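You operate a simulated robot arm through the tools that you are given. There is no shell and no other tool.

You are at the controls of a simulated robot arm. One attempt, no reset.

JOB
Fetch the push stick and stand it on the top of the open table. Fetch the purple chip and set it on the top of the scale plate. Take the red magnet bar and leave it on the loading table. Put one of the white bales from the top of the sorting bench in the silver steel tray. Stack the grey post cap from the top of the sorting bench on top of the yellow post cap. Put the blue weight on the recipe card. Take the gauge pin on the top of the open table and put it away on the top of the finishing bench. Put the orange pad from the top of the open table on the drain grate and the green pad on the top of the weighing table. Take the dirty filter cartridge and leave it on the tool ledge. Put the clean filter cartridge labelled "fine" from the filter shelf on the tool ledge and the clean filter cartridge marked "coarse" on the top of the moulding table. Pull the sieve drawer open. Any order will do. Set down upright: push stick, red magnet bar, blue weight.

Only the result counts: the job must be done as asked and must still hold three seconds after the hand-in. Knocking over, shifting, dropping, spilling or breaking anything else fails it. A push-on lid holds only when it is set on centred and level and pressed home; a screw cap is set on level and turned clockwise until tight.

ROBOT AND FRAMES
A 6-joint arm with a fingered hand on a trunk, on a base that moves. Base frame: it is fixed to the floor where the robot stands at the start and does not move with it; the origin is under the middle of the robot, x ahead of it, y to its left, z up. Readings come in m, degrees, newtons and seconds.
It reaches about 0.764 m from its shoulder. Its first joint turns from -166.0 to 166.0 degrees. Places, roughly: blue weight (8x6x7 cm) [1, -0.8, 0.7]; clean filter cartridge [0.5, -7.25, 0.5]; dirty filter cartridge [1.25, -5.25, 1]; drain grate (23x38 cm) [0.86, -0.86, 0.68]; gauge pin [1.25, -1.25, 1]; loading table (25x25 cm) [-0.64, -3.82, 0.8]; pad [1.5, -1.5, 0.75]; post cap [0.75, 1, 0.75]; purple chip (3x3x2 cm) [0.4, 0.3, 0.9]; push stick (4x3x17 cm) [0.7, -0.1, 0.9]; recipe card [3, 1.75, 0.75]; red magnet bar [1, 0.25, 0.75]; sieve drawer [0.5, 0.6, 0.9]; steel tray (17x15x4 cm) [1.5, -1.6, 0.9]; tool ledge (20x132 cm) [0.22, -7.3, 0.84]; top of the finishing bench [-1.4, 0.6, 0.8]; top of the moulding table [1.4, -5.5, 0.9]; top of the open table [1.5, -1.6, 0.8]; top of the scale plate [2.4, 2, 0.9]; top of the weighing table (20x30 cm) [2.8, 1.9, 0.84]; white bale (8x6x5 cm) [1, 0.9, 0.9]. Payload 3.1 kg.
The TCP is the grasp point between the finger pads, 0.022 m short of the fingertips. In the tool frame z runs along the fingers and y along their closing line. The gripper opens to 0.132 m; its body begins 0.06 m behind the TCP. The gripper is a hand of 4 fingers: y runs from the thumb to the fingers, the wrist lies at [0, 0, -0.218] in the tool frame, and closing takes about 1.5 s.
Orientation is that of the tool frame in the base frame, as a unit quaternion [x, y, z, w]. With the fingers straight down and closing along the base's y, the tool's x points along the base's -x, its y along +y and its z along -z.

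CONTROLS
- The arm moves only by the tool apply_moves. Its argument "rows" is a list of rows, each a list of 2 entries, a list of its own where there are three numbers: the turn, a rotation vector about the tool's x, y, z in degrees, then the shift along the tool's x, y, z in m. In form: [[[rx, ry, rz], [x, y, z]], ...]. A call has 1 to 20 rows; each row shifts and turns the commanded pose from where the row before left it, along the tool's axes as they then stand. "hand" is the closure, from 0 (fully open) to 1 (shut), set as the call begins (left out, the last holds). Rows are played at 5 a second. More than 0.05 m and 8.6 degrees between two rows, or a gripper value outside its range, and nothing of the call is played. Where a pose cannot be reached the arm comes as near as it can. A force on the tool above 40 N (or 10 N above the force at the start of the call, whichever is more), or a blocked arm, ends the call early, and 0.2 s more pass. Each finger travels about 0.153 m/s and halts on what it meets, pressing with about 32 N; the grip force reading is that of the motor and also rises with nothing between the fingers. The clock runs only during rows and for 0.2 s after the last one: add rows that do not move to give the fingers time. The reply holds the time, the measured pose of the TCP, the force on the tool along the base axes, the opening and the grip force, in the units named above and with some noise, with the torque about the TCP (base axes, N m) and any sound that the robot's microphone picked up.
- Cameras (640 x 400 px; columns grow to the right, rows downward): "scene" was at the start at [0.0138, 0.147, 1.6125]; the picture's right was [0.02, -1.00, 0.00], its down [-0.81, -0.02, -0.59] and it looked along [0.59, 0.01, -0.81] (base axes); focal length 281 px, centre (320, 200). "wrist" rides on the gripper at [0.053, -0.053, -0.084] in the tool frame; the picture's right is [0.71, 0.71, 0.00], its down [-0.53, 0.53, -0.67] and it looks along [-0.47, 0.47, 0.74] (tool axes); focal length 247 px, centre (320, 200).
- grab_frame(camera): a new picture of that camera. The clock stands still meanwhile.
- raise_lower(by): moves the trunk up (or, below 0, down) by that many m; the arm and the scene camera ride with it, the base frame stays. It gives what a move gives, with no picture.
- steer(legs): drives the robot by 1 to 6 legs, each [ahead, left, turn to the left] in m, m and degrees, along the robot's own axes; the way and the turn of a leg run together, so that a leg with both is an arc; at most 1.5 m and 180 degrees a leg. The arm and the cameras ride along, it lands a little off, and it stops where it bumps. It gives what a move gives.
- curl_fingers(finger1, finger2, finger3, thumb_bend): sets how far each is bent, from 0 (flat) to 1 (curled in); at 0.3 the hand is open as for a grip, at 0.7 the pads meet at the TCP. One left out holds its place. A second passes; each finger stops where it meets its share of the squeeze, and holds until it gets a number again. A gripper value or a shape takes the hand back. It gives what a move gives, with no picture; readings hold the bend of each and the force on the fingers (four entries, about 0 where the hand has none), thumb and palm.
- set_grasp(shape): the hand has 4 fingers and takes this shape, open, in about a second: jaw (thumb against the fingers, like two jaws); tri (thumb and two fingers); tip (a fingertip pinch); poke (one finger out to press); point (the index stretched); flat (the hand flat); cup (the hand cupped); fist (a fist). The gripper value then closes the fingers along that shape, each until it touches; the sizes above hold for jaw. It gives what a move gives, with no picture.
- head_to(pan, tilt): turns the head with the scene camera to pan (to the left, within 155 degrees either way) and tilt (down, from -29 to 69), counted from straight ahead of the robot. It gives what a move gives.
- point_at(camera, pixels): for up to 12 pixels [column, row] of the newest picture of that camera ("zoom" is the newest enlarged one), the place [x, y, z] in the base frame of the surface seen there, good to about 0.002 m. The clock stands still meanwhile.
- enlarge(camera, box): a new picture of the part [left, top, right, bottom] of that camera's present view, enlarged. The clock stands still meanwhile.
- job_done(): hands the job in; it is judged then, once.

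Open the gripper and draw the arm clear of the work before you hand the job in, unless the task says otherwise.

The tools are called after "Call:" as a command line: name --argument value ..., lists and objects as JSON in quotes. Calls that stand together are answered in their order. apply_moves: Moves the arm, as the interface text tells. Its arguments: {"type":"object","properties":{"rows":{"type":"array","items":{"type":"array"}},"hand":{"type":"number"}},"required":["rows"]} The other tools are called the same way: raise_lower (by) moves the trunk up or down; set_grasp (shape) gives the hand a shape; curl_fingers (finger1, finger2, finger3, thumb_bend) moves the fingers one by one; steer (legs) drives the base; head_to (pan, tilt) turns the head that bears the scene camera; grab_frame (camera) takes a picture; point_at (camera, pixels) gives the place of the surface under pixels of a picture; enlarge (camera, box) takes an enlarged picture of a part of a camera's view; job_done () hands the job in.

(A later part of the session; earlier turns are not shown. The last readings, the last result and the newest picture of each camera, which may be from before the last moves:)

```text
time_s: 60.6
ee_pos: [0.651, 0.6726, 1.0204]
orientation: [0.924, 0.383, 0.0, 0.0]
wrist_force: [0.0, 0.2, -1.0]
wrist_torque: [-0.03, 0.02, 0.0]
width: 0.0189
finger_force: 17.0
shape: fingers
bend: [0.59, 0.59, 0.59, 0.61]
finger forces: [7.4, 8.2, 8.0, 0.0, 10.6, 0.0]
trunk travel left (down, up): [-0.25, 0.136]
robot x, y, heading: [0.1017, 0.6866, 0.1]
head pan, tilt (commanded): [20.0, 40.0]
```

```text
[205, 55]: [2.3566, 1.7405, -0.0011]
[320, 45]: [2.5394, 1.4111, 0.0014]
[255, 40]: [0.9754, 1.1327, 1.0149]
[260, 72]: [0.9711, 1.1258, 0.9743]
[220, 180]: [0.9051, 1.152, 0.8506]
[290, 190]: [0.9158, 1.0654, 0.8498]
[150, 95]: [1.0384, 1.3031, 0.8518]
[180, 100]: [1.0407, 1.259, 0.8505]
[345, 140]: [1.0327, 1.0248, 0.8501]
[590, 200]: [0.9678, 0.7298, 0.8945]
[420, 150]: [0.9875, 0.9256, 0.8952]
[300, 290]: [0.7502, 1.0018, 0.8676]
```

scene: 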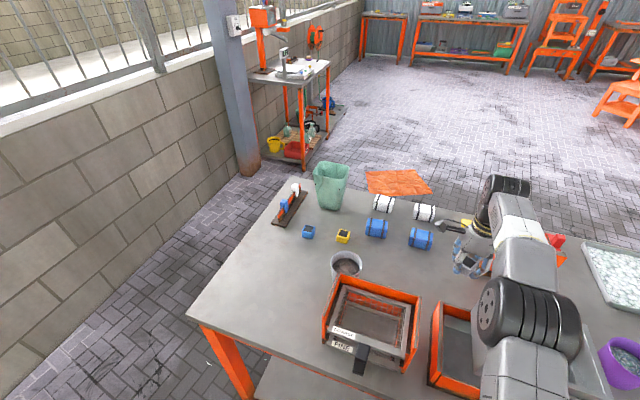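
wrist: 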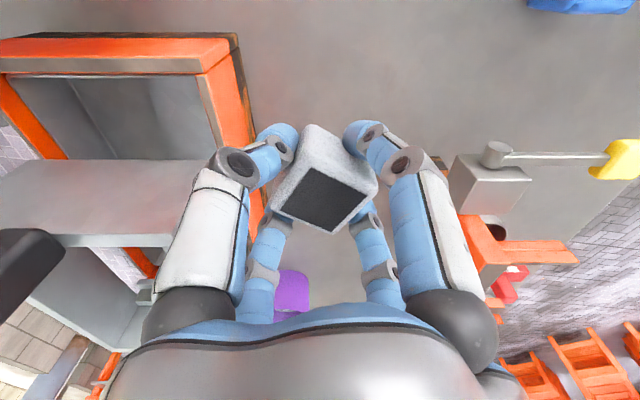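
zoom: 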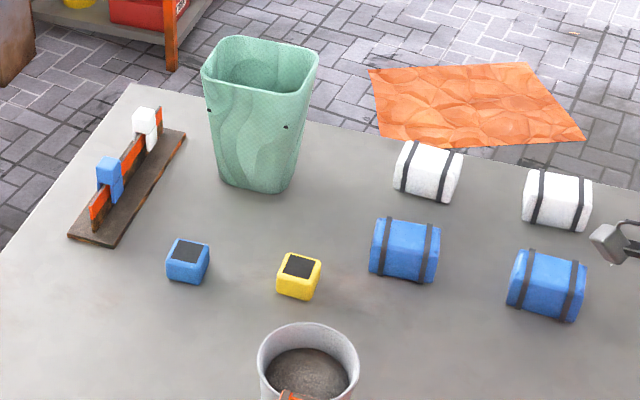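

The bin top is at 1.015 and the far edge of the bench at x≈1.05. The yellow cap is only reachable (vertical hand) from the far side, so I raise the trunk, tuck the arm, and drive around the left end.

Call:
raise_lower --by 0.13

Call:
apply_moves --rows '[[[0, 0, 0], [-0.0045, -0.0424, 0]], [[0, 0, 0], [-0.0045, -0.0424, 0]], [[0, 0, 0], [-0.0045, -0.0424, 0]], [[0, 0, 0], [-0.0045, -0.0424, 0]], [[0, 0, 0], [-0.0045, -0.0424, 0]], [[0, 0, 0], [-0.0045, -0.0424, 0]], [[0, 0, 0], [-0.0045, -0.0424, 0]], [[0, 0, 0], [-0.0045, -0.0424, 0]]]'

Call:
steer --legs '[[-0.3, 0, 0], [0, 1.22, 0], [1.0, 0, 0], [0.65, 0, 0]]'

Call:
grab_frame --camera "scene"

```text
time_s: 62.2
ee_pos: [0.6504, 0.6715, 1.1524]
orientation: [0.923, 0.384, 0.001, 0.0]
wrist_force: [-0.6, -0.2, -0.9]
wrist_torque: [0.01, 0.02, 0.02]
width: 0.0189
finger_force: 17.2
shape: fingers
bend: [0.59, 0.59, 0.59, 0.61]
finger forces: [7.3, 8.3, 7.9, 0.0, 10.7, 0.1]
trunk travel left (down, up): [-0.38, 0.006]
robot x, y, heading: [0.1029, 0.6868, 0.1]
head pan, tilt (commanded): [20.0, 40.0]
```

```text
time_s: 64.0
ee_pos: [0.3835, 0.8882, 1.1499]
orientation: [0.923, 0.384, 0.0, 0.001]
wrist_force: [0.3, 0.2, 0.0]
wrist_torque: [-0.01, -0.03, -0.03]
width: 0.0188
finger_force: 17.2
shape: fingers
bend: [0.59, 0.58, 0.59, 0.61]
finger forces: [7.3, 8.4, 7.7, 0.0, 10.5, 0.0]
trunk travel left (down, up): [-0.38, 0.006]
robot x, y, heading: [0.1003, 0.691, 0.1]
head pan, tilt (commanded): [20.0, 40.0]
```

```text
time_s: 79.7
ee_pos: [1.7642, 2.0342, 1.1507]
orientation: [0.931, 0.366, 0.0, 0.0]
wrist_force: [-0.6, 0.1, -0.6]
wrist_torque: [0.02, 0.0, -0.03]
width: 0.0188
finger_force: 17.4
shape: fingers
bend: [0.59, 0.58, 0.59, 0.61]
finger forces: [7.4, 8.3, 7.7, 0.0, 10.4, 0.0]
trunk travel left (down, up): [-0.38, 0.006]
robot x, y, heading: [1.4748, 1.8438, -1.9]
head pan, tilt (commanded): [20.0, 40.0]
```

```text
taken
```

scene: 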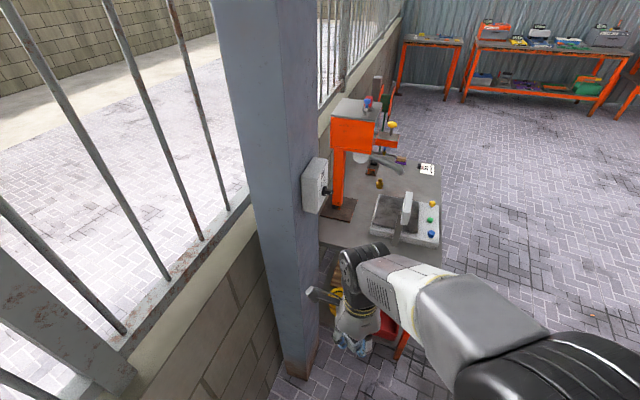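

I arrived at (1.475,1.844), near the pillar. This gives a good view of the weighing table; I zoom in on it.

Call:
enlarge --camera "scene" --box '[310, 90, 460, 260]'

Call:
point_at --camera "zoom" --pixels '[[270, 140], [230, 260], [180, 240], [300, 265], [320, 180], [250, 180], [100, 290], [210, 140], [170, 215], [290, 310], [200, 330], [330, 140]]'

```text
2.35 times, centred on (385, 175) of scene
```

zoom: 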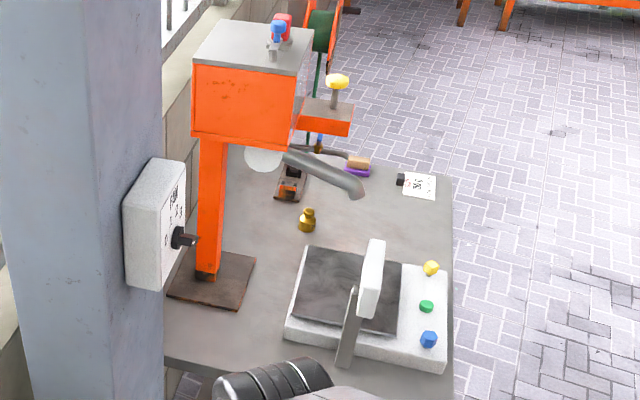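

```text
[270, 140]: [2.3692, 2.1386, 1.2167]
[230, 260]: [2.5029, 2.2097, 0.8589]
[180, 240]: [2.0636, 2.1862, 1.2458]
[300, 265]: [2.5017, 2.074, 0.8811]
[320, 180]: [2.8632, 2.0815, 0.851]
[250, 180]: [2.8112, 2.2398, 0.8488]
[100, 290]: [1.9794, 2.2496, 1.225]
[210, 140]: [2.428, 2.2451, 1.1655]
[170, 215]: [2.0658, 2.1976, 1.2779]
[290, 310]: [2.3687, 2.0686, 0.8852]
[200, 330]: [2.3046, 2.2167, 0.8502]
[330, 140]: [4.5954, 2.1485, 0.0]
```

Good view of the scale, plate and recipe card. Now I drive to the far side of the bench and turn to face it.

Call:
steer --legs '[[0.12, -0.55, 1.9], [0, 0, 180], [0, 0.4, 0], [0.2, 0, 0]]'

Call:
head_to --pan 0 --tilt 45

Call:
grab_frame --camera "scene"

```text
time_s: 93.5
ee_pos: [1.0854, 0.7029, 1.1504]
orientation: [-0.37, 0.929, 0.001, 0.0]
wrist_force: [-0.2, 0.5, -0.6]
wrist_torque: [-0.05, 0.0, -0.02]
width: 0.0184
finger_force: 16.6
shape: fingers
bend: [0.59, 0.58, 0.6, 0.61]
finger forces: [7.4, 8.4, 7.5, 0.0, 10.5, 0.0]
trunk travel left (down, up): [-0.38, 0.006]
robot x, y, heading: [1.3745, 0.892, 178.5]
head pan, tilt (commanded): [20.0, 40.0]
```

```text
time_s: 94.4
ee_pos: [1.0855, 0.7024, 1.1507]
orientation: [-0.371, 0.929, 0.0, 0.001]
wrist_force: [0.2, 0.6, -0.7]
wrist_torque: [0.0, -0.01, 0.0]
width: 0.0185
finger_force: 16.4
shape: fingers
bend: [0.59, 0.58, 0.6, 0.61]
finger forces: [7.3, 8.4, 7.6, 0.1, 10.5, 0.0]
trunk travel left (down, up): [-0.38, 0.006]
robot x, y, heading: [1.3748, 0.8977, 178.4]
head pan, tilt (commanded): [0.0, 45.0]
```

```text
taken
```

scene: 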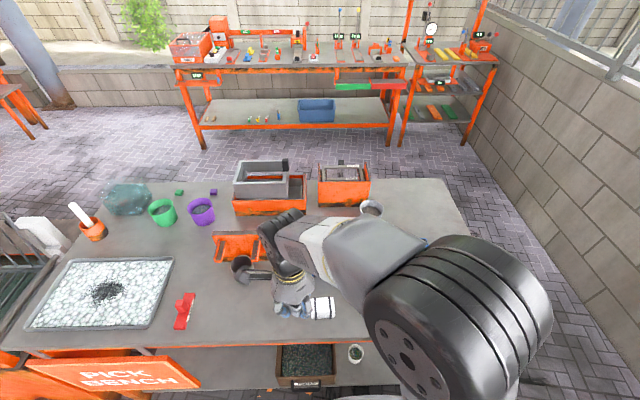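

I check what's near the far edge at floor level (bin at (305,365), sign at (100,375)) before moving closer.

Call:
point_at --camera "scene" --pixels '[[305, 383], [305, 365], [100, 375], [195, 380], [250, 388], [356, 353], [240, 345], [350, 340], [20, 355], [323, 305], [185, 305], [370, 205]]'

```text
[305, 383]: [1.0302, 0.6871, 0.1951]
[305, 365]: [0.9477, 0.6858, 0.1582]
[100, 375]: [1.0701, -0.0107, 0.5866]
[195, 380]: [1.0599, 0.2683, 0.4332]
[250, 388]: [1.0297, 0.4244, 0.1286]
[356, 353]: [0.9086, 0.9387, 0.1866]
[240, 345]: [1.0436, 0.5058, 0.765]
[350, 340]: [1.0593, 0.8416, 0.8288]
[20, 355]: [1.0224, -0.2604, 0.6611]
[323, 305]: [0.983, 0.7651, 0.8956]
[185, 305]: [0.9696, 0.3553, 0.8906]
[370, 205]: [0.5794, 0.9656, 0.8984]
```

The bench's far edge is at x≈1.06. I move to about (1.312, 0.96), heading 180°.

Call:
steer --legs '[[0.0, -0.063, 1.6], [0.06, 0, 0]]'

```text
time_s: 95.9
ee_pos: [1.0326, 0.7603, 1.1507]
orientation: [-0.384, 0.923, 0.0, 0.0]
wrist_force: [-0.3, 0.4, -1.0]
wrist_torque: [-0.02, -0.03, -0.01]
width: 0.0185
finger_force: 16.8
shape: fingers
bend: [0.59, 0.58, 0.6, 0.61]
finger forces: [7.2, 8.4, 7.5, 0.1, 10.4, 0.0]
trunk travel left (down, up): [-0.38, 0.006]
robot x, y, heading: [1.3117, 0.9549, -180.2]
head pan, tilt (commanded): [0.0, 45.0]
```

I extend the arm to above the yellow cap at [0.771,1.012], still high.

Call:
apply_moves --rows '[[[0, 0, 0], [0.0007, 0.0454, 0]], [[0, 0, 0], [0.0007, 0.0454, 0]], [[0, 0, 0], [0.0007, 0.0454, 0]], [[0, 0, 0], [0.0007, 0.0454, 0]], [[0, 0, 0], [0.0007, 0.0454, 0]], [[0, 0, 0], [0.0007, 0.0454, 0]], [[0, 0, 0], [0.0007, 0.0454, 0]], [[0, 0, 0], [0.0007, 0.0454, 0]]]'

Call:
grab_frame --camera "wrist"

```text
time_s: 97.7
ee_pos: [0.771, 1.0128, 1.1495]
orientation: [-0.384, 0.923, -0.001, 0.003]
wrist_force: [-0.7, -0.5, -0.2]
wrist_torque: [0.01, -0.04, 0.0]
width: 0.0182
finger_force: 16.0
shape: fingers
bend: [0.59, 0.58, 0.6, 0.61]
finger forces: [7.4, 8.4, 7.3, 0.0, 10.3, 0.0]
trunk travel left (down, up): [-0.38, 0.006]
robot x, y, heading: [1.3163, 0.9595, -180.1]
head pan, tilt (commanded): [0.0, 45.0]
```

```text
taken
```

wrist: 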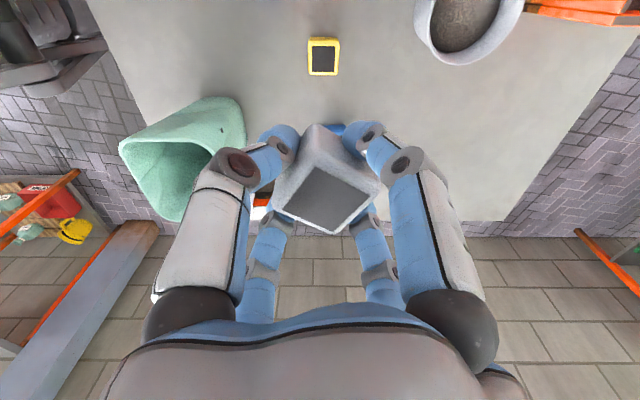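

The yellow cap is at (323,57), the held cap appears rotated ~25° clockwise relative to it. I rotate the hand −25° about tool z to align, then compare.

Call:
apply_moves --rows '[[[0, 0, -8.3], [0, 0, 0]], [[0, 0, -8.3], [0, 0, 0]], [[0, 0, -8.3], [0, 0, 0]]]'

Call:
raise_lower --by -0.13

Call:
grab_frame --camera "wrist"

```text
time_s: 98.5
ee_pos: [0.7729, 1.0122, 1.1512]
orientation: [-0.575, 0.818, 0.0, 0.0]
wrist_force: [-0.2, 0.3, -0.9]
wrist_torque: [-0.03, -0.03, 0.0]
width: 0.0182
finger_force: 15.9
shape: fingers
bend: [0.59, 0.58, 0.6, 0.61]
finger forces: [7.2, 8.4, 7.3, 0.1, 10.4, 0.0]
trunk travel left (down, up): [-0.38, 0.006]
robot x, y, heading: [1.3168, 0.9584, -179.8]
head pan, tilt (commanded): [0.0, 45.0]
```

```text
time_s: 100.1
ee_pos: [0.7709, 1.0121, 1.0186]
orientation: [-0.574, 0.819, 0.001, -0.001]
wrist_force: [-0.5, 0.8, -1.0]
wrist_torque: [-0.01, 0.02, 0.01]
width: 0.0182
finger_force: 16.3
shape: fingers
bend: [0.59, 0.58, 0.6, 0.61]
finger forces: [7.3, 8.4, 7.2, 0.0, 10.3, 0.0]
trunk travel left (down, up): [-0.25, 0.136]
robot x, y, heading: [1.3168, 0.9624, -180.1]
head pan, tilt (commanded): [0.0, 45.0]
```

```text
taken
```

wrist: 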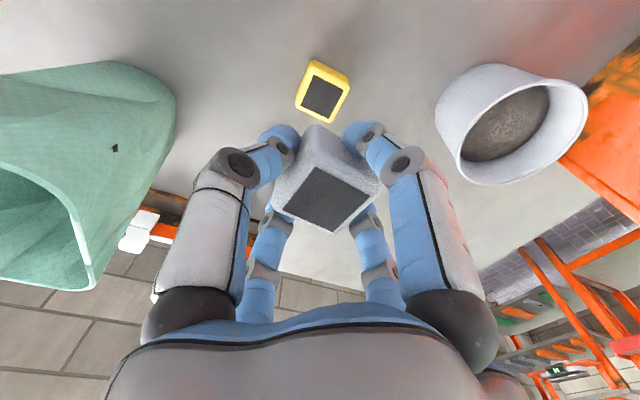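

I point at the dark squares' corners of both caps to measure the alignment offset.

Call:
enlarge --camera "wrist" --box '[260, 50, 420, 250]'

Call:
point_at --camera "wrist" --pixels '[[313, 77], [342, 90], [330, 113], [301, 103], [310, 168], [369, 190], [340, 231], [288, 205], [327, 198], [322, 95]]'

```text
2.00 times, centred on (340, 150) of wrist
```

zoom: 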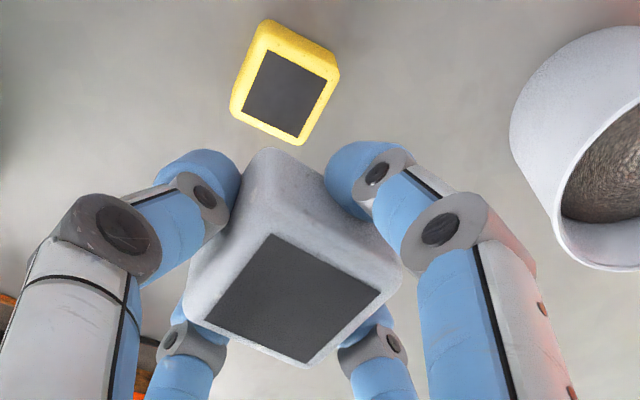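

```text
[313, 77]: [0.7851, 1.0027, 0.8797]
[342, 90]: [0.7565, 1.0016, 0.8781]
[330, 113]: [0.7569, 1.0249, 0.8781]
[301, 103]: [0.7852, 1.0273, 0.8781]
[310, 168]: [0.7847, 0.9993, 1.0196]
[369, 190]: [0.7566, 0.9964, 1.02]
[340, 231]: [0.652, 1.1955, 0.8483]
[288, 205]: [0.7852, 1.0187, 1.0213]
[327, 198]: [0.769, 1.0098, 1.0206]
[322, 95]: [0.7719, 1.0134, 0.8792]
```

The held cap must shift +6 mm in y. I apply this and descend to just above contact.

Call:
apply_moves --rows '[[[0, 0, 0], [-0.0056, 0.0021, 0]], [[0, 0, 0], [0, 0, 0.04]], [[0, 0, 0], [0, 0, 0.03]], [[0, 0, 0], [0, 0, 0.02]], [[0, 0, 0], [0, 0, 0.01]], [[0, 0, 0], [0, 0, 0.005]]]'

Call:
grab_frame --camera "wrist"

Call:
grab_frame --camera "scene"

```text
time_s: 101.5
ee_pos: [0.773, 1.0173, 0.9149]
orientation: [-0.574, 0.819, 0.001, -0.001]
wrist_force: [0.5, -0.3, -0.1]
wrist_torque: [-0.02, -0.02, 0.02]
width: 0.0182
finger_force: 16.8
shape: fingers
bend: [0.59, 0.58, 0.6, 0.61]
finger forces: [7.3, 8.4, 7.3, 0.0, 10.2, 0.2]
trunk travel left (down, up): [-0.25, 0.136]
robot x, y, heading: [1.3167, 0.959, -180.1]
head pan, tilt (commanded): [0.0, 45.0]
```

```text
taken
```

wrist: 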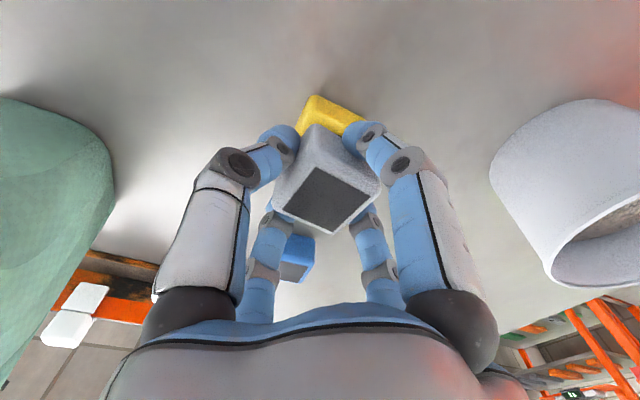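

```text
taken
```

scene: 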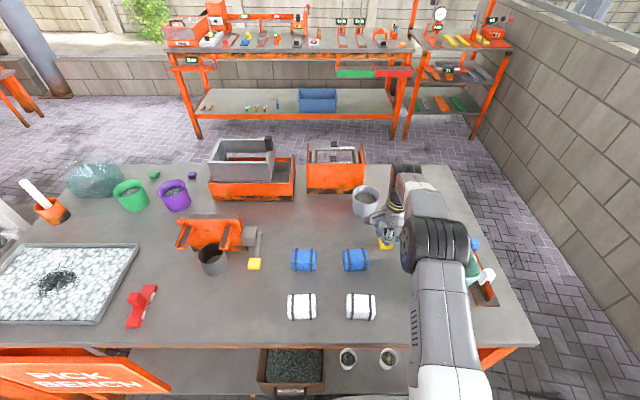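

The cap's bottom should be ~6–7 mm above the yellow cap. I lower in small steps watching the force.

Call:
apply_moves --rows '[[[0, 0, 0], [0, 0, 0.004]], [[0, 0, 0], [0, 0, 0.002]], [[0, 0, 0], [0, 0, 0.001]]]'

Call:
apply_moves --rows '[[[0, 0, 0], [0, 0, 0.001]], [[0, 0, 0], [0, 0, 0]]]'

```text
time_s: 102.3
ee_pos: [0.7713, 1.0182, 0.9085]
orientation: [-0.574, 0.819, 0.001, 0.0]
wrist_force: [-0.9, 0.5, -0.3]
wrist_torque: [0.01, 0.03, 0.0]
width: 0.0182
finger_force: 17.2
shape: fingers
bend: [0.59, 0.58, 0.6, 0.61]
finger forces: [7.3, 8.6, 7.3, 0.0, 10.2, 0.1]
trunk travel left (down, up): [-0.25, 0.136]
robot x, y, heading: [1.3141, 0.9578, -179.8]
head pan, tilt (commanded): [0.0, 45.0]
```

```text
time_s: 102.9
ee_pos: [0.7724, 1.0179, 0.9076]
orientation: [-0.574, 0.819, 0.001, 0.0]
wrist_force: [-0.1, 0.7, 8.0]
wrist_torque: [-0.09, 0.12, -0.01]
width: 0.0181
finger_force: 18.7
shape: fingers
bend: [0.59, 0.58, 0.6, 0.61]
finger forces: [11.7, 8.7, 7.6, 0.0, 10.6, 0.0]
trunk travel left (down, up): [-0.25, 0.136]
robot x, y, heading: [1.3167, 0.9583, -180.0]
head pan, tilt (commanded): [0.0, 45.0]
```

Contact (8 N). I open the fingers moderately to release the cap.

Call:
curl_fingers --finger1 0.42 --finger2 0.42 --finger3 0.42 --thumb_bend 0.42

Call:
grab_frame --camera "wrist"

```text
time_s: 103.9
ee_pos: [0.7718, 1.0176, 0.9072]
orientation: [-0.574, 0.819, 0.0, 0.0]
wrist_force: [-0.3, -0.3, 0.1]
wrist_torque: [0.01, -0.02, 0.0]
width: 0.0594
finger_force: 0.1
shape: fingers
bend: [0.42, 0.42, 0.42, 0.42]
finger forces: [0.0, 0.1, 0.0, 0.0, 0.1, 0.0]
trunk travel left (down, up): [-0.25, 0.136]
robot x, y, heading: [1.3175, 0.9576, -179.9]
head pan, tilt (commanded): [0.0, 45.0]
```

```text
taken
```

wrist: 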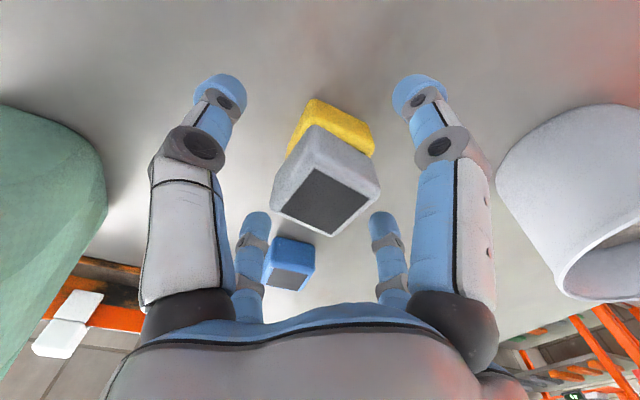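

The grey cap sits on the yellow one. I lift the hand clear and view the result and the bales.

Call:
apply_moves --rows '[[[0, 0, 0], [0, 0, -0.02]], [[0, 0, 0], [0, 0, -0.04]], [[0, 0, 0], [0, 0, -0.04]], [[0, 0, 0], [0, 0, -0.04]]]' --hand 0

Call:
raise_lower --by 0.1

Call:
enlarge --camera "scene" --box '[240, 180, 480, 330]'

Call:
grab_frame --camera "wrist"

```text
time_s: 104.9
ee_pos: [0.7729, 1.0185, 1.0487]
orientation: [-0.574, 0.819, 0.001, 0.0]
wrist_force: [-0.6, 0.7, 0.5]
wrist_torque: [0.0, 0.01, -0.01]
width: 0.132
finger_force: 0.0
shape: jaw
bend: [0.3, 0.3, 0.3, 0.3]
finger forces: [0.1, 0.0, 0.0, 0.1, 0.1, 0.0]
trunk travel left (down, up): [-0.25, 0.136]
robot x, y, heading: [1.3143, 0.9588, -179.9]
head pan, tilt (commanded): [0.0, 45.0]
```

```text
time_s: 106.2
ee_pos: [0.7728, 1.0188, 1.1496]
orientation: [-0.574, 0.819, 0.0, 0.0]
wrist_force: [0.3, 0.6, 0.2]
wrist_torque: [0.0, 0.0, 0.02]
width: 0.1321
finger_force: 0.0
shape: jaw
bend: [0.3, 0.3, 0.3, 0.3]
finger forces: [0.0, 0.0, 0.0, 0.0, 0.1, 0.0]
trunk travel left (down, up): [-0.35, 0.036]
robot x, y, heading: [1.3151, 0.9575, -179.7]
head pan, tilt (commanded): [0.0, 45.0]
```

```text
2.67 times, centred on (360, 255) of scene
```

zoom: 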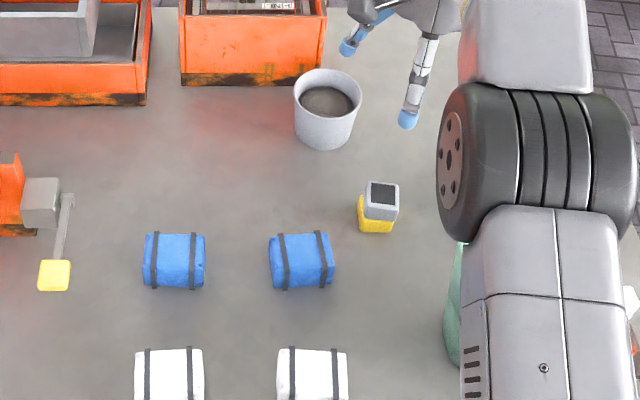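

```text
taken
```

wrist: 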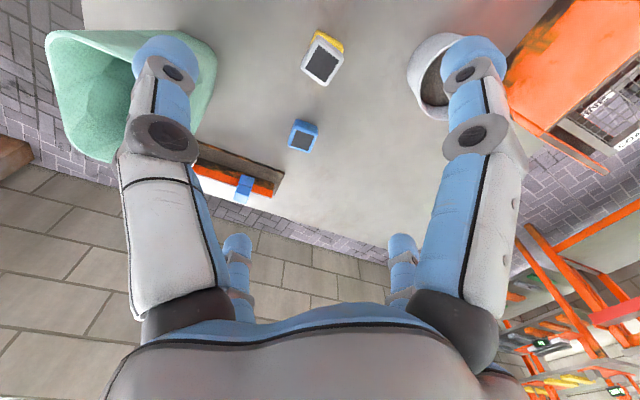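

The stack is standing. I check the offset of the grey top vs the yellow (known centre [0.771,1.014]) and measure the bales.

Call:
point_at --camera "wrist" --pixels '[[317, 49], [340, 58], [329, 82], [306, 72], [323, 65]]'

Call:
grab_frame --camera "scene"

Call:
enlarge --camera "scene" --box '[270, 260, 400, 340]'

Call:
point_at --camera "zoom" --pixels '[[120, 120], [200, 120], [90, 120], [220, 120], [155, 90], [155, 200], [155, 240], [450, 120], [375, 120], [520, 120], [450, 95], [450, 200]]'

```text
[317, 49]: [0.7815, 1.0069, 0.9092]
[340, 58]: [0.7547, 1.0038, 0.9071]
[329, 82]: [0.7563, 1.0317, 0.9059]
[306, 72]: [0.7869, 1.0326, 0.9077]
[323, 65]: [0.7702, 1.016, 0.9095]
```

```text
taken
```

scene: 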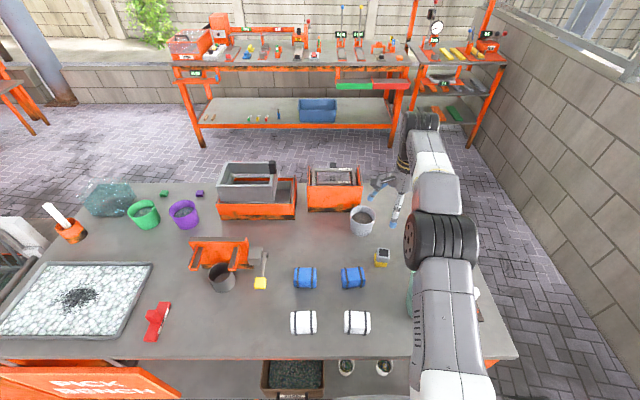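

```text
4.92 times, centred on (335, 300) of scene
```

zoom: 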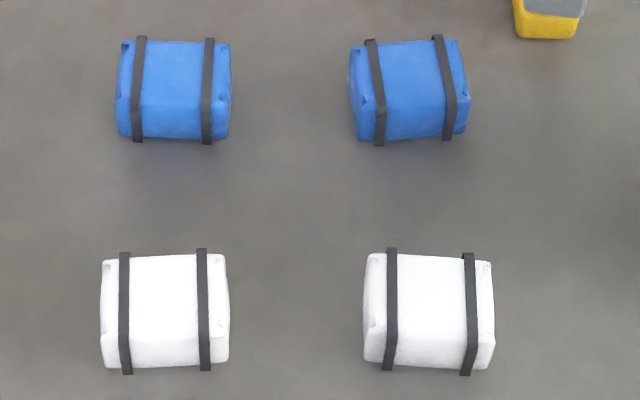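

```text
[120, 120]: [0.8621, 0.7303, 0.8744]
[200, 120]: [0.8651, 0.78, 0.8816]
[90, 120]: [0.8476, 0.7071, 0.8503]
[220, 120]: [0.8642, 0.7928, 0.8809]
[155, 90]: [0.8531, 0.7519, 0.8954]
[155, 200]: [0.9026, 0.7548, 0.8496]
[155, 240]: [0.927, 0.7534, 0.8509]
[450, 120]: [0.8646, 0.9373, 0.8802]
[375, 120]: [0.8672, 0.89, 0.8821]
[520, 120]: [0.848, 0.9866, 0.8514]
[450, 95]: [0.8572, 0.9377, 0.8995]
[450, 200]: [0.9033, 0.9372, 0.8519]
```

Stack is centred within ~3 mm. Now measure white bale A at zoom (165,310).

Call:
point_at --camera "zoom" --pixels '[[165, 280], [165, 262], [165, 325], [105, 290], [225, 290], [165, 360], [430, 290], [370, 290], [492, 290], [430, 262], [430, 330], [165, 300]]'

```text
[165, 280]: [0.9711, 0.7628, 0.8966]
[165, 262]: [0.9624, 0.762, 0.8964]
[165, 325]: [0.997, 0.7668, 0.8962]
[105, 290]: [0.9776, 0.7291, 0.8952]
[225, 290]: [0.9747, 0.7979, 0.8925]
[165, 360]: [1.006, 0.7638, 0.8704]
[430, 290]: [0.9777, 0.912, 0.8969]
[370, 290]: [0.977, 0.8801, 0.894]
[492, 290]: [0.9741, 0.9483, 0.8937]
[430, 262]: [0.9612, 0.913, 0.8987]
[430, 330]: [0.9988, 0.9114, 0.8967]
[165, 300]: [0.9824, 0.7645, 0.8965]
```

Bale A centre ≈[0.981,0.764], top 0.897. I rotate the hand −20° to align with base axes, move above it, and look.

Call:
apply_moves --rows '[[[0, 0, -6.8], [0, 0, 0]], [[0, 0, -6.8], [0, 0, 0]], [[0, 0, -6.6], [0, 0, 0]], [[0, 0, 0], [0.0364, -0.0297, 0]], [[0, 0, 0], [0.0364, -0.0297, 0]], [[0, 0, 0], [0.0364, -0.0297, 0]], [[0, 0, 0], [0.0364, -0.0297, 0]], [[0, 0, 0], [0.0364, -0.0297, 0]], [[0, 0, 0], [0.0364, -0.0297, 0]], [[0, 0, 0], [0.0364, -0.0297, 0]]]' --hand 0

Call:
grab_frame --camera "wrist"

```text
time_s: 108.4
ee_pos: [0.9809, 0.7621, 1.1482]
orientation: [0.708, -0.706, -0.001, 0.001]
wrist_force: [0.0, 0.0, -0.9]
wrist_torque: [0.01, 0.02, 0.03]
width: 0.1321
finger_force: 0.0
shape: jaw
bend: [0.3, 0.3, 0.3, 0.3]
finger forces: [0.1, 0.1, 0.0, 0.0, 0.0, 0.0]
trunk travel left (down, up): [-0.35, 0.036]
robot x, y, heading: [1.316, 0.9634, -180.0]
head pan, tilt (commanded): [0.0, 45.0]
```

```text
taken
```

wrist: 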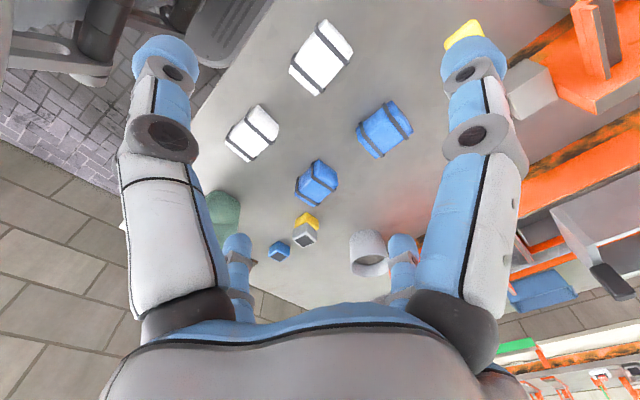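

The bale is on-axis at (322,57). I descend to z≈0.877 and close the hand.

Call:
apply_moves --rows '[[[0, 0, 0], [0, 0, 0.048]], [[0, 0, 0], [0, 0, 0.048]], [[0, 0, 0], [0, 0, 0.048]], [[0, 0, 0], [0, 0, 0.048]], [[0, 0, 0], [0, 0, 0.04]], [[0, 0, 0], [0, 0, 0.025]], [[0, 0, 0], [0, 0, 0.014]]]'

Call:
grab_frame --camera "wrist"

```text
time_s: 110.0
ee_pos: [0.9804, 0.7619, 0.8765]
orientation: [0.708, -0.706, 0.0, 0.0]
wrist_force: [0.0, 0.5, -0.4]
wrist_torque: [-0.01, -0.01, 0.0]
width: 0.1321
finger_force: 0.0
shape: jaw
bend: [0.3, 0.3, 0.3, 0.3]
finger forces: [0.0, 0.1, 0.1, 0.0, 0.1, 0.1]
trunk travel left (down, up): [-0.35, 0.036]
robot x, y, heading: [1.3112, 0.9601, -179.9]
head pan, tilt (commanded): [0.0, 45.0]
```

```text
taken
```

wrist: 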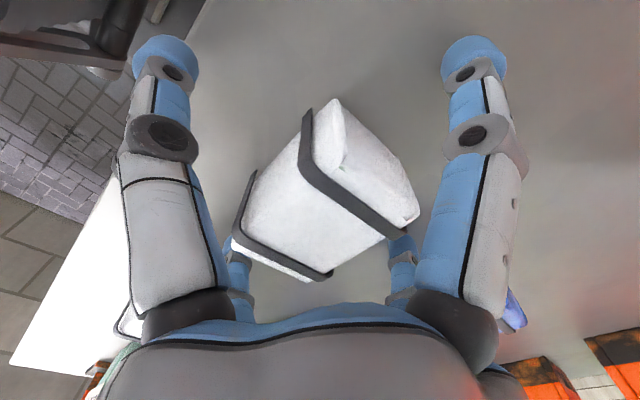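

The bale is between the fingers. I close with curl_fingers.

Call:
curl_fingers --finger1 0.7 --finger2 0.7 --finger3 0.7 --thumb_bend 0.7

Call:
apply_moves --rows '[[[0, 0, 0], [0, 0, -0.01]], [[0, 0, 0], [0, 0, -0.03]], [[0, 0, 0], [0, 0, -0.04]], [[0, 0, 0], [0, 0, -0.048]], [[0, 0, 0], [0, 0, -0.048]], [[0, 0, 0], [0, 0, -0.048]], [[0, 0, 0], [0, 0, -0.048]]]'

Call:
grab_frame --camera "wrist"

```text
time_s: 111.0
ee_pos: [0.9813, 0.7614, 0.879]
orientation: [0.71, -0.705, 0.0, 0.003]
wrist_force: [-5.4, -1.5, 32.7]
wrist_torque: [0.2, 0.31, 0.18]
width: 0.0336
finger_force: 34.6
shape: fingers
bend: [0.5, 0.55, 0.48, 0.58]
finger forces: [16.6, 16.7, 21.6, 0.1, 14.1, 0.1]
trunk travel left (down, up): [-0.35, 0.036]
robot x, y, heading: [1.3125, 0.9554, -180.0]
head pan, tilt (commanded): [0.0, 45.0]
```

```text
time_s: 112.6
ee_pos: [0.9832, 0.7623, 1.1495]
orientation: [0.709, -0.706, 0.0, 0.0]
wrist_force: [0.9, 0.1, -0.9]
wrist_torque: [0.01, -0.01, -0.01]
width: 0.0334
finger_force: 20.1
shape: fingers
bend: [0.5, 0.54, 0.48, 0.59]
finger forces: [8.2, 9.6, 8.3, 0.0, 13.6, 0.0]
trunk travel left (down, up): [-0.35, 0.036]
robot x, y, heading: [1.3162, 0.9608, -179.6]
head pan, tilt (commanded): [0.0, 45.0]
```

```text
taken
```

wrist: 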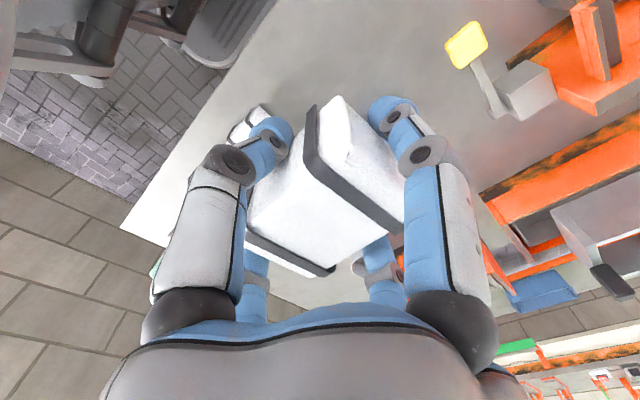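

The bale is held (8–14 N). I back off and drive along the far aisle toward the open table, then look before going alongside it.

Call:
steer --legs '[[-0.44, 0, 0], [0, 1.5, 0], [-0.3, 0, 0]]'

Call:
head_to --pan 60 --tilt 35

Call:
grab_frame --camera "scene"

```text
time_s: 123.8
ee_pos: [1.7039, -0.705, 1.1494]
orientation: [-0.701, 0.713, 0.0, 0.0]
wrist_force: [0.0, -1.0, -1.6]
wrist_torque: [-0.03, -0.02, -0.01]
width: 0.0334
finger_force: 19.9
shape: fingers
bend: [0.5, 0.54, 0.48, 0.59]
finger forces: [8.2, 9.5, 8.4, 0.1, 13.6, 0.0]
trunk travel left (down, up): [-0.35, 0.036]
robot x, y, heading: [2.0404, -0.5183, 179.0]
head pan, tilt (commanded): [0.0, 45.0]
```

```text
time_s: 125.1
ee_pos: [1.7013, -0.7054, 1.1466]
orientation: [-0.701, 0.713, 0.0, -0.001]
wrist_force: [-0.2, 0.6, -2.0]
wrist_torque: [-0.03, 0.02, 0.03]
width: 0.0337
finger_force: 19.7
shape: fingers
bend: [0.5, 0.54, 0.48, 0.59]
finger forces: [8.3, 9.5, 8.3, 0.0, 13.6, 0.0]
trunk travel left (down, up): [-0.35, 0.036]
robot x, y, heading: [2.0433, -0.5152, 178.6]
head pan, tilt (commanded): [60.0, 35.0]
```

```text
taken
```

scene: 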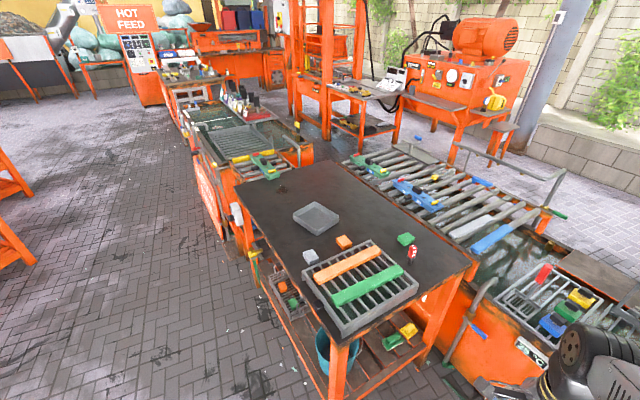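

Great view of the open table. I zoom and measure items.

Call:
enlarge --camera "scene" --box '[220, 150, 480, 312]'

Call:
point_at --camera "zoom" --pixels '[[235, 155], [180, 165], [240, 125], [300, 160], [240, 195], [305, 228], [455, 220], [475, 248], [225, 265], [475, 220], [330, 345], [30, 80]]'

Call:
enlarge --camera "scene" --box '[480, 230, 640, 370]'

Call:
point_at --camera "zoom" --pixels '[[300, 360], [300, 330], [345, 310], [400, 265], [250, 120], [180, 280], [120, 230], [320, 220], [260, 230], [420, 330], [60, 160], [270, 290]]'

```text
2.46 times, centred on (350, 231) of scene
```

zoom: 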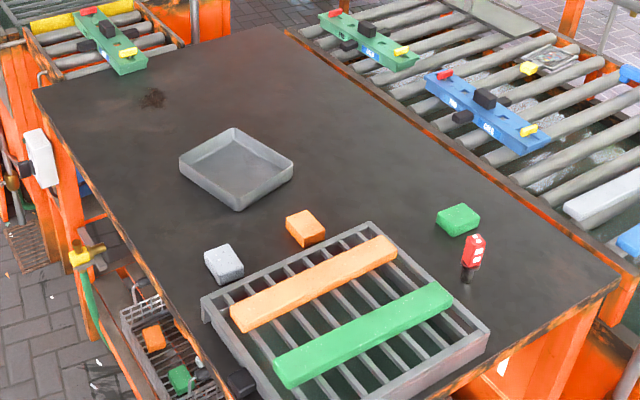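

```text
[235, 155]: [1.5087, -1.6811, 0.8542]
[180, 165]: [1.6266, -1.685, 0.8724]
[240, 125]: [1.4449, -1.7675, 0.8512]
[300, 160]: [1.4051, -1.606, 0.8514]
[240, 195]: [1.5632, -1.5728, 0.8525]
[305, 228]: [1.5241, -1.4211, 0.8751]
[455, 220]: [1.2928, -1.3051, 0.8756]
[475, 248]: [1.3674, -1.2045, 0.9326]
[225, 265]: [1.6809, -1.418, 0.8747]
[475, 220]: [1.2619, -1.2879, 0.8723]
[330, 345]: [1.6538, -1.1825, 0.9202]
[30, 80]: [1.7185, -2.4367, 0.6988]
```

```text
2.86 times, centred on (560, 300) of scene
```

zoom: 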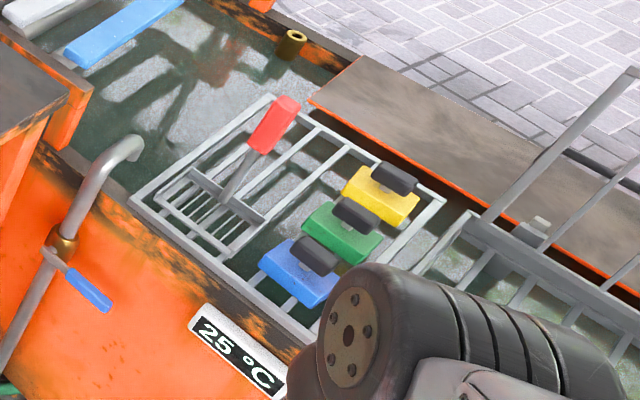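

```text
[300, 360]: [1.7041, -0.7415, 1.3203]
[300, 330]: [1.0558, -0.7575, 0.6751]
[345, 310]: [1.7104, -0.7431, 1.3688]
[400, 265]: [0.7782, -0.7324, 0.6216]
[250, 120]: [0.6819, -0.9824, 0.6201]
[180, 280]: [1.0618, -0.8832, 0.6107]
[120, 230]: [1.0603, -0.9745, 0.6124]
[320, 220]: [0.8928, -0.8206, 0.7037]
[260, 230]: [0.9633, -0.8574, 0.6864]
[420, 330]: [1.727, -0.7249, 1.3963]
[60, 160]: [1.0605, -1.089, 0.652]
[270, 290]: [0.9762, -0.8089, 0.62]
```

I check protrusions on the table's +x side (baskets, valve, switch box) before driving alongside.

Call:
grab_frame --camera "scene"

Call:
enlarge --camera "scene" --box '[210, 180, 350, 400]'

Call:
point_at --camera "scene" --pixels '[[236, 215], [255, 258], [262, 290], [265, 312], [285, 300], [300, 325], [318, 305], [225, 225], [330, 370], [245, 300], [245, 340], [282, 245]]'

```text
taken
```

scene: 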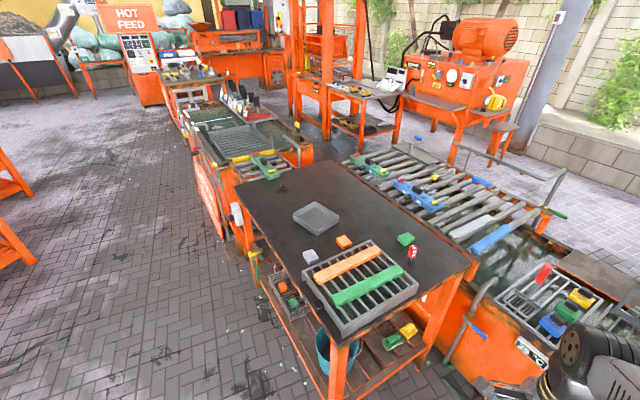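

```text
1.82 times, centred on (280, 290) of scene
```

zoom: 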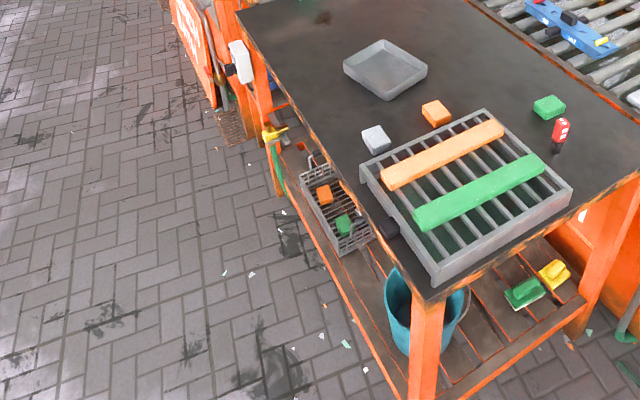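

```text
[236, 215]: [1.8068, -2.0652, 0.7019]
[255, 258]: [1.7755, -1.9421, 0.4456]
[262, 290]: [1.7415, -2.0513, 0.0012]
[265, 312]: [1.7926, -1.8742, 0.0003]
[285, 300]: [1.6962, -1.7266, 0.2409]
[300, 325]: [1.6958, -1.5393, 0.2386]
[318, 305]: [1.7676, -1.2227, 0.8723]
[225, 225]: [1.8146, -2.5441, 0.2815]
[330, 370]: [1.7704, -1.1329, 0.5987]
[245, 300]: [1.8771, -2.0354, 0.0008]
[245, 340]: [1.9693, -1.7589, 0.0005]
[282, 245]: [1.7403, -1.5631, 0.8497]
```

The table edge is x≈1.765. I drive to about (2.03,−1.62), heading 180°.

Call:
steer --legs '[[0.0, 0, 1.2], [0.0, 1.1, 0]]'

Call:
head_to --pan 0 --tilt 50

Call:
grab_frame --camera "scene"

```text
time_s: 131.1
ee_pos: [1.7192, -1.8198, 1.1493]
orientation: [0.713, -0.701, 0.0, 0.0]
wrist_force: [-0.6, -0.1, -0.9]
wrist_torque: [0.0, -0.04, -0.04]
width: 0.0333
finger_force: 20.1
shape: fingers
bend: [0.5, 0.54, 0.48, 0.59]
finger forces: [8.3, 9.6, 8.5, 0.0, 13.6, 0.0]
trunk travel left (down, up): [-0.35, 0.036]
robot x, y, heading: [2.0532, -1.614, -179.1]
head pan, tilt (commanded): [60.0, 35.0]
```

```text
time_s: 132.4
ee_pos: [1.7192, -1.82, 1.1476]
orientation: [0.713, -0.701, 0.0, 0.0]
wrist_force: [-0.2, 0.0, -2.1]
wrist_torque: [0.01, -0.02, 0.01]
width: 0.0334
finger_force: 20.0
shape: fingers
bend: [0.5, 0.54, 0.48, 0.59]
finger forces: [8.4, 9.5, 8.6, 0.0, 13.5, 0.1]
trunk travel left (down, up): [-0.35, 0.036]
robot x, y, heading: [2.0488, -1.6155, -179.1]
head pan, tilt (commanded): [0.0, 50.0]
```

```text
taken
```

scene: 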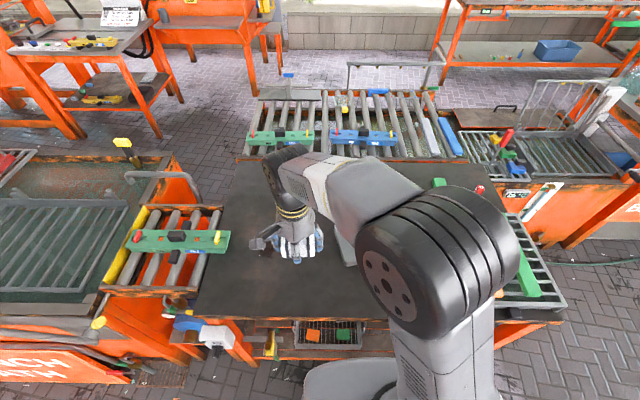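

I move the hand toward the tray, staying high, and look with the wrist camera.

Call:
apply_moves --rows '[[[0, 0, 0], [-0.0306, 0.0333, 0]], [[0, 0, 0], [-0.0306, 0.0333, 0]], [[0, 0, 0], [-0.0306, 0.0333, 0]], [[0, 0, 0], [-0.0306, 0.0333, 0]], [[0, 0, 0], [-0.0306, 0.0333, 0]]]'

Call:
grab_frame --camera "wrist"

Call:
grab_frame --camera "scene"

```text
time_s: 133.6
ee_pos: [1.5499, -1.6686, 1.1463]
orientation: [0.714, -0.7, 0.0, 0.0]
wrist_force: [0.0, -0.6, -1.6]
wrist_torque: [-0.03, -0.04, 0.01]
width: 0.0332
finger_force: 19.8
shape: fingers
bend: [0.5, 0.54, 0.48, 0.59]
finger forces: [8.4, 9.6, 8.3, 0.1, 13.4, 0.0]
trunk travel left (down, up): [-0.35, 0.036]
robot x, y, heading: [2.049, -1.6177, -179.2]
head pan, tilt (commanded): [0.0, 50.0]
```

```text
taken
```

wrist: 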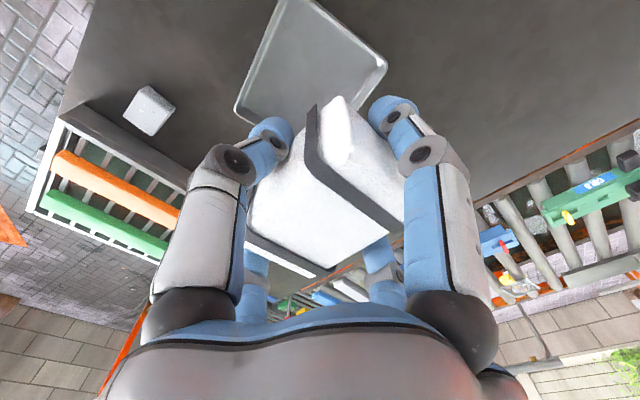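

```text
taken
```

scene: 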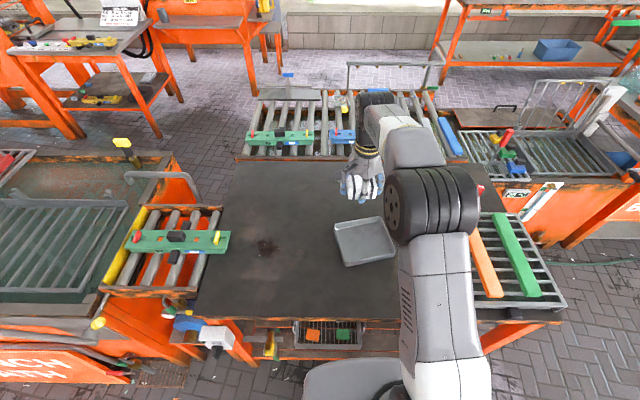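

The tray is visible at (365,242) in the scene. I measure its corners.

Call:
enlarge --camera "scene" --box '[310, 195, 420, 285]'

Call:
point_at --camera "zoom" --pixels '[[160, 170], [420, 135], [490, 370], [215, 400], [320, 270], [200, 200], [400, 170], [440, 330], [240, 360], [150, 190], [445, 180], [350, 420]]'

```text
4.44 times, centred on (365, 240) of scene
```

zoom: 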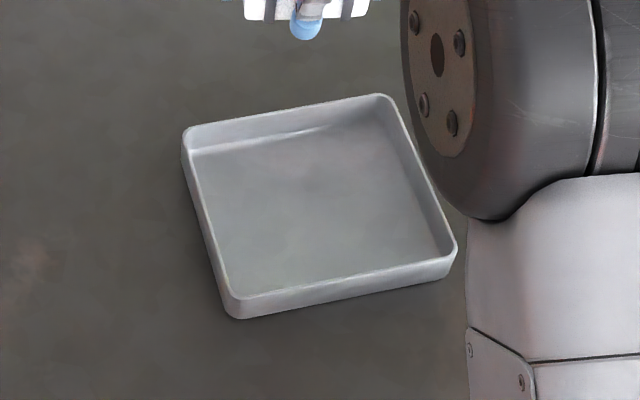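

```text
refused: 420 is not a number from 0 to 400
```

Call:
point_at --camera "zoom" --pixels '[[187, 135], [380, 98], [453, 240], [233, 300], [310, 200], [200, 160], [370, 125], [430, 250], [240, 285], [184, 160], [300, 128], [350, 265]]'

```text
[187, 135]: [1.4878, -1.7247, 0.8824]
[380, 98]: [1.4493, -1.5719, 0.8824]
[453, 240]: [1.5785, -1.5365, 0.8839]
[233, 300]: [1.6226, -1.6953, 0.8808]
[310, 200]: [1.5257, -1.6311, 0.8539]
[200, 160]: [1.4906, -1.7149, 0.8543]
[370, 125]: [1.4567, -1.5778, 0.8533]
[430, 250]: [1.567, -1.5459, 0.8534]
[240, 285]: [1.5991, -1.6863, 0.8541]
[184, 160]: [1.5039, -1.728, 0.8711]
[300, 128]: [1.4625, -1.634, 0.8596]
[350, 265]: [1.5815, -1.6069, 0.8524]
```

The tray's rim centre is ≈[1.535,−1.632], rotated ~14°. I measure how the bale sits in the hand.

Call:
enlarge --camera "wrist" --box '[220, 60, 440, 300]'

Call:
point_at --camera "wrist" --pixels '[[300, 160], [262, 215], [325, 225], [390, 220], [330, 260], [345, 115], [380, 170], [290, 240], [350, 240], [280, 180]]'

```text
1.67 times, centred on (330, 180) of wrist
```

zoom: 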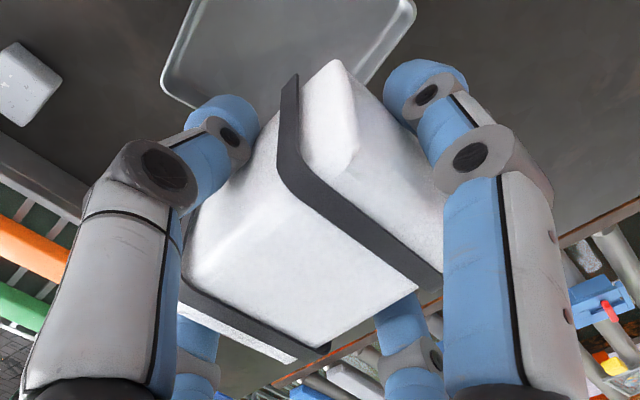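

```text
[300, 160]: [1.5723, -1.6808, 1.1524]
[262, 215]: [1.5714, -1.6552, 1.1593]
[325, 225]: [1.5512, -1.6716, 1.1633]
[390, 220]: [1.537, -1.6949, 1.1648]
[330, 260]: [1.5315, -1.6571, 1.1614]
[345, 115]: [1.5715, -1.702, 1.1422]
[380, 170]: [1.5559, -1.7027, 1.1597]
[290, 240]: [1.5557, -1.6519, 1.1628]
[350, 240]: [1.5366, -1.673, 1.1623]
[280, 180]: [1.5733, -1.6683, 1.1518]
```

The bale is nearly centred in the hand (≈4 mm toward −x). I rotate −13°, move over the tray centre, lower the trunk 0.1 and descend to just above the tray.

Call:
apply_moves --rows '[[[0, 0, -6.5], [0, 0, 0]], [[0, 0, -6.5], [0, 0, 0]], [[0, 0, 0], [-0.0352, 0.0025, 0]]]'

Call:
raise_lower --by -0.1

Call:
apply_moves --rows '[[[0, 0, 0], [0, 0, 0.04]], [[0, 0, 0], [0, 0, 0.03]]]'

Call:
grab_frame --camera "wrist"

Call:
enlarge --camera "scene" --box '[300, 160, 440, 290]'

```text
time_s: 134.4
ee_pos: [1.5394, -1.6351, 1.1474]
orientation: [0.788, -0.616, 0.0, -0.001]
wrist_force: [-1.4, 0.4, -1.4]
wrist_torque: [-0.05, -0.01, 0.01]
width: 0.0335
finger_force: 20.1
shape: fingers
bend: [0.5, 0.54, 0.48, 0.59]
finger forces: [8.3, 9.5, 8.4, 0.1, 13.3, 0.0]
trunk travel left (down, up): [-0.35, 0.036]
robot x, y, heading: [2.0474, -1.6175, -178.8]
head pan, tilt (commanded): [0.0, 50.0]
```

```text
time_s: 135.8
ee_pos: [1.5405, -1.6372, 1.0471]
orientation: [0.788, -0.616, 0.0, 0.0]
wrist_force: [0.4, -0.2, -1.7]
wrist_torque: [-0.02, -0.03, -0.02]
width: 0.0332
finger_force: 19.4
shape: fingers
bend: [0.5, 0.54, 0.48, 0.59]
finger forces: [8.2, 9.6, 8.3, 0.0, 13.2, 0.0]
trunk travel left (down, up): [-0.25, 0.136]
robot x, y, heading: [2.0506, -1.6178, -179.3]
head pan, tilt (commanded): [0.0, 50.0]
```

```text
time_s: 136.4
ee_pos: [1.5411, -1.6363, 0.9781]
orientation: [0.788, -0.616, 0.0, 0.0]
wrist_force: [-0.5, 0.9, -1.4]
wrist_torque: [0.01, 0.02, 0.05]
width: 0.0332
finger_force: 19.6
shape: fingers
bend: [0.5, 0.54, 0.48, 0.59]
finger forces: [8.2, 9.7, 8.4, 0.0, 13.2, 0.0]
trunk travel left (down, up): [-0.25, 0.136]
robot x, y, heading: [2.0511, -1.6193, -178.8]
head pan, tilt (commanded): [0.0, 50.0]
```

```text
taken
```

wrist: 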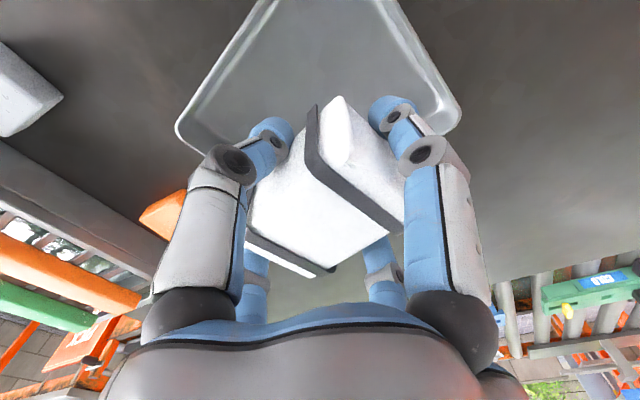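

```text
3.08 times, centred on (370, 225) of scene
```

zoom: 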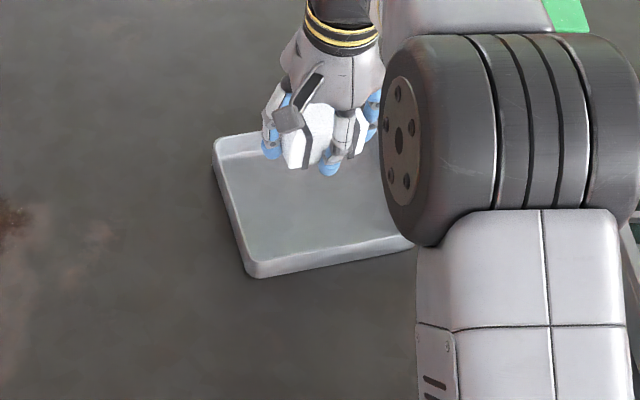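

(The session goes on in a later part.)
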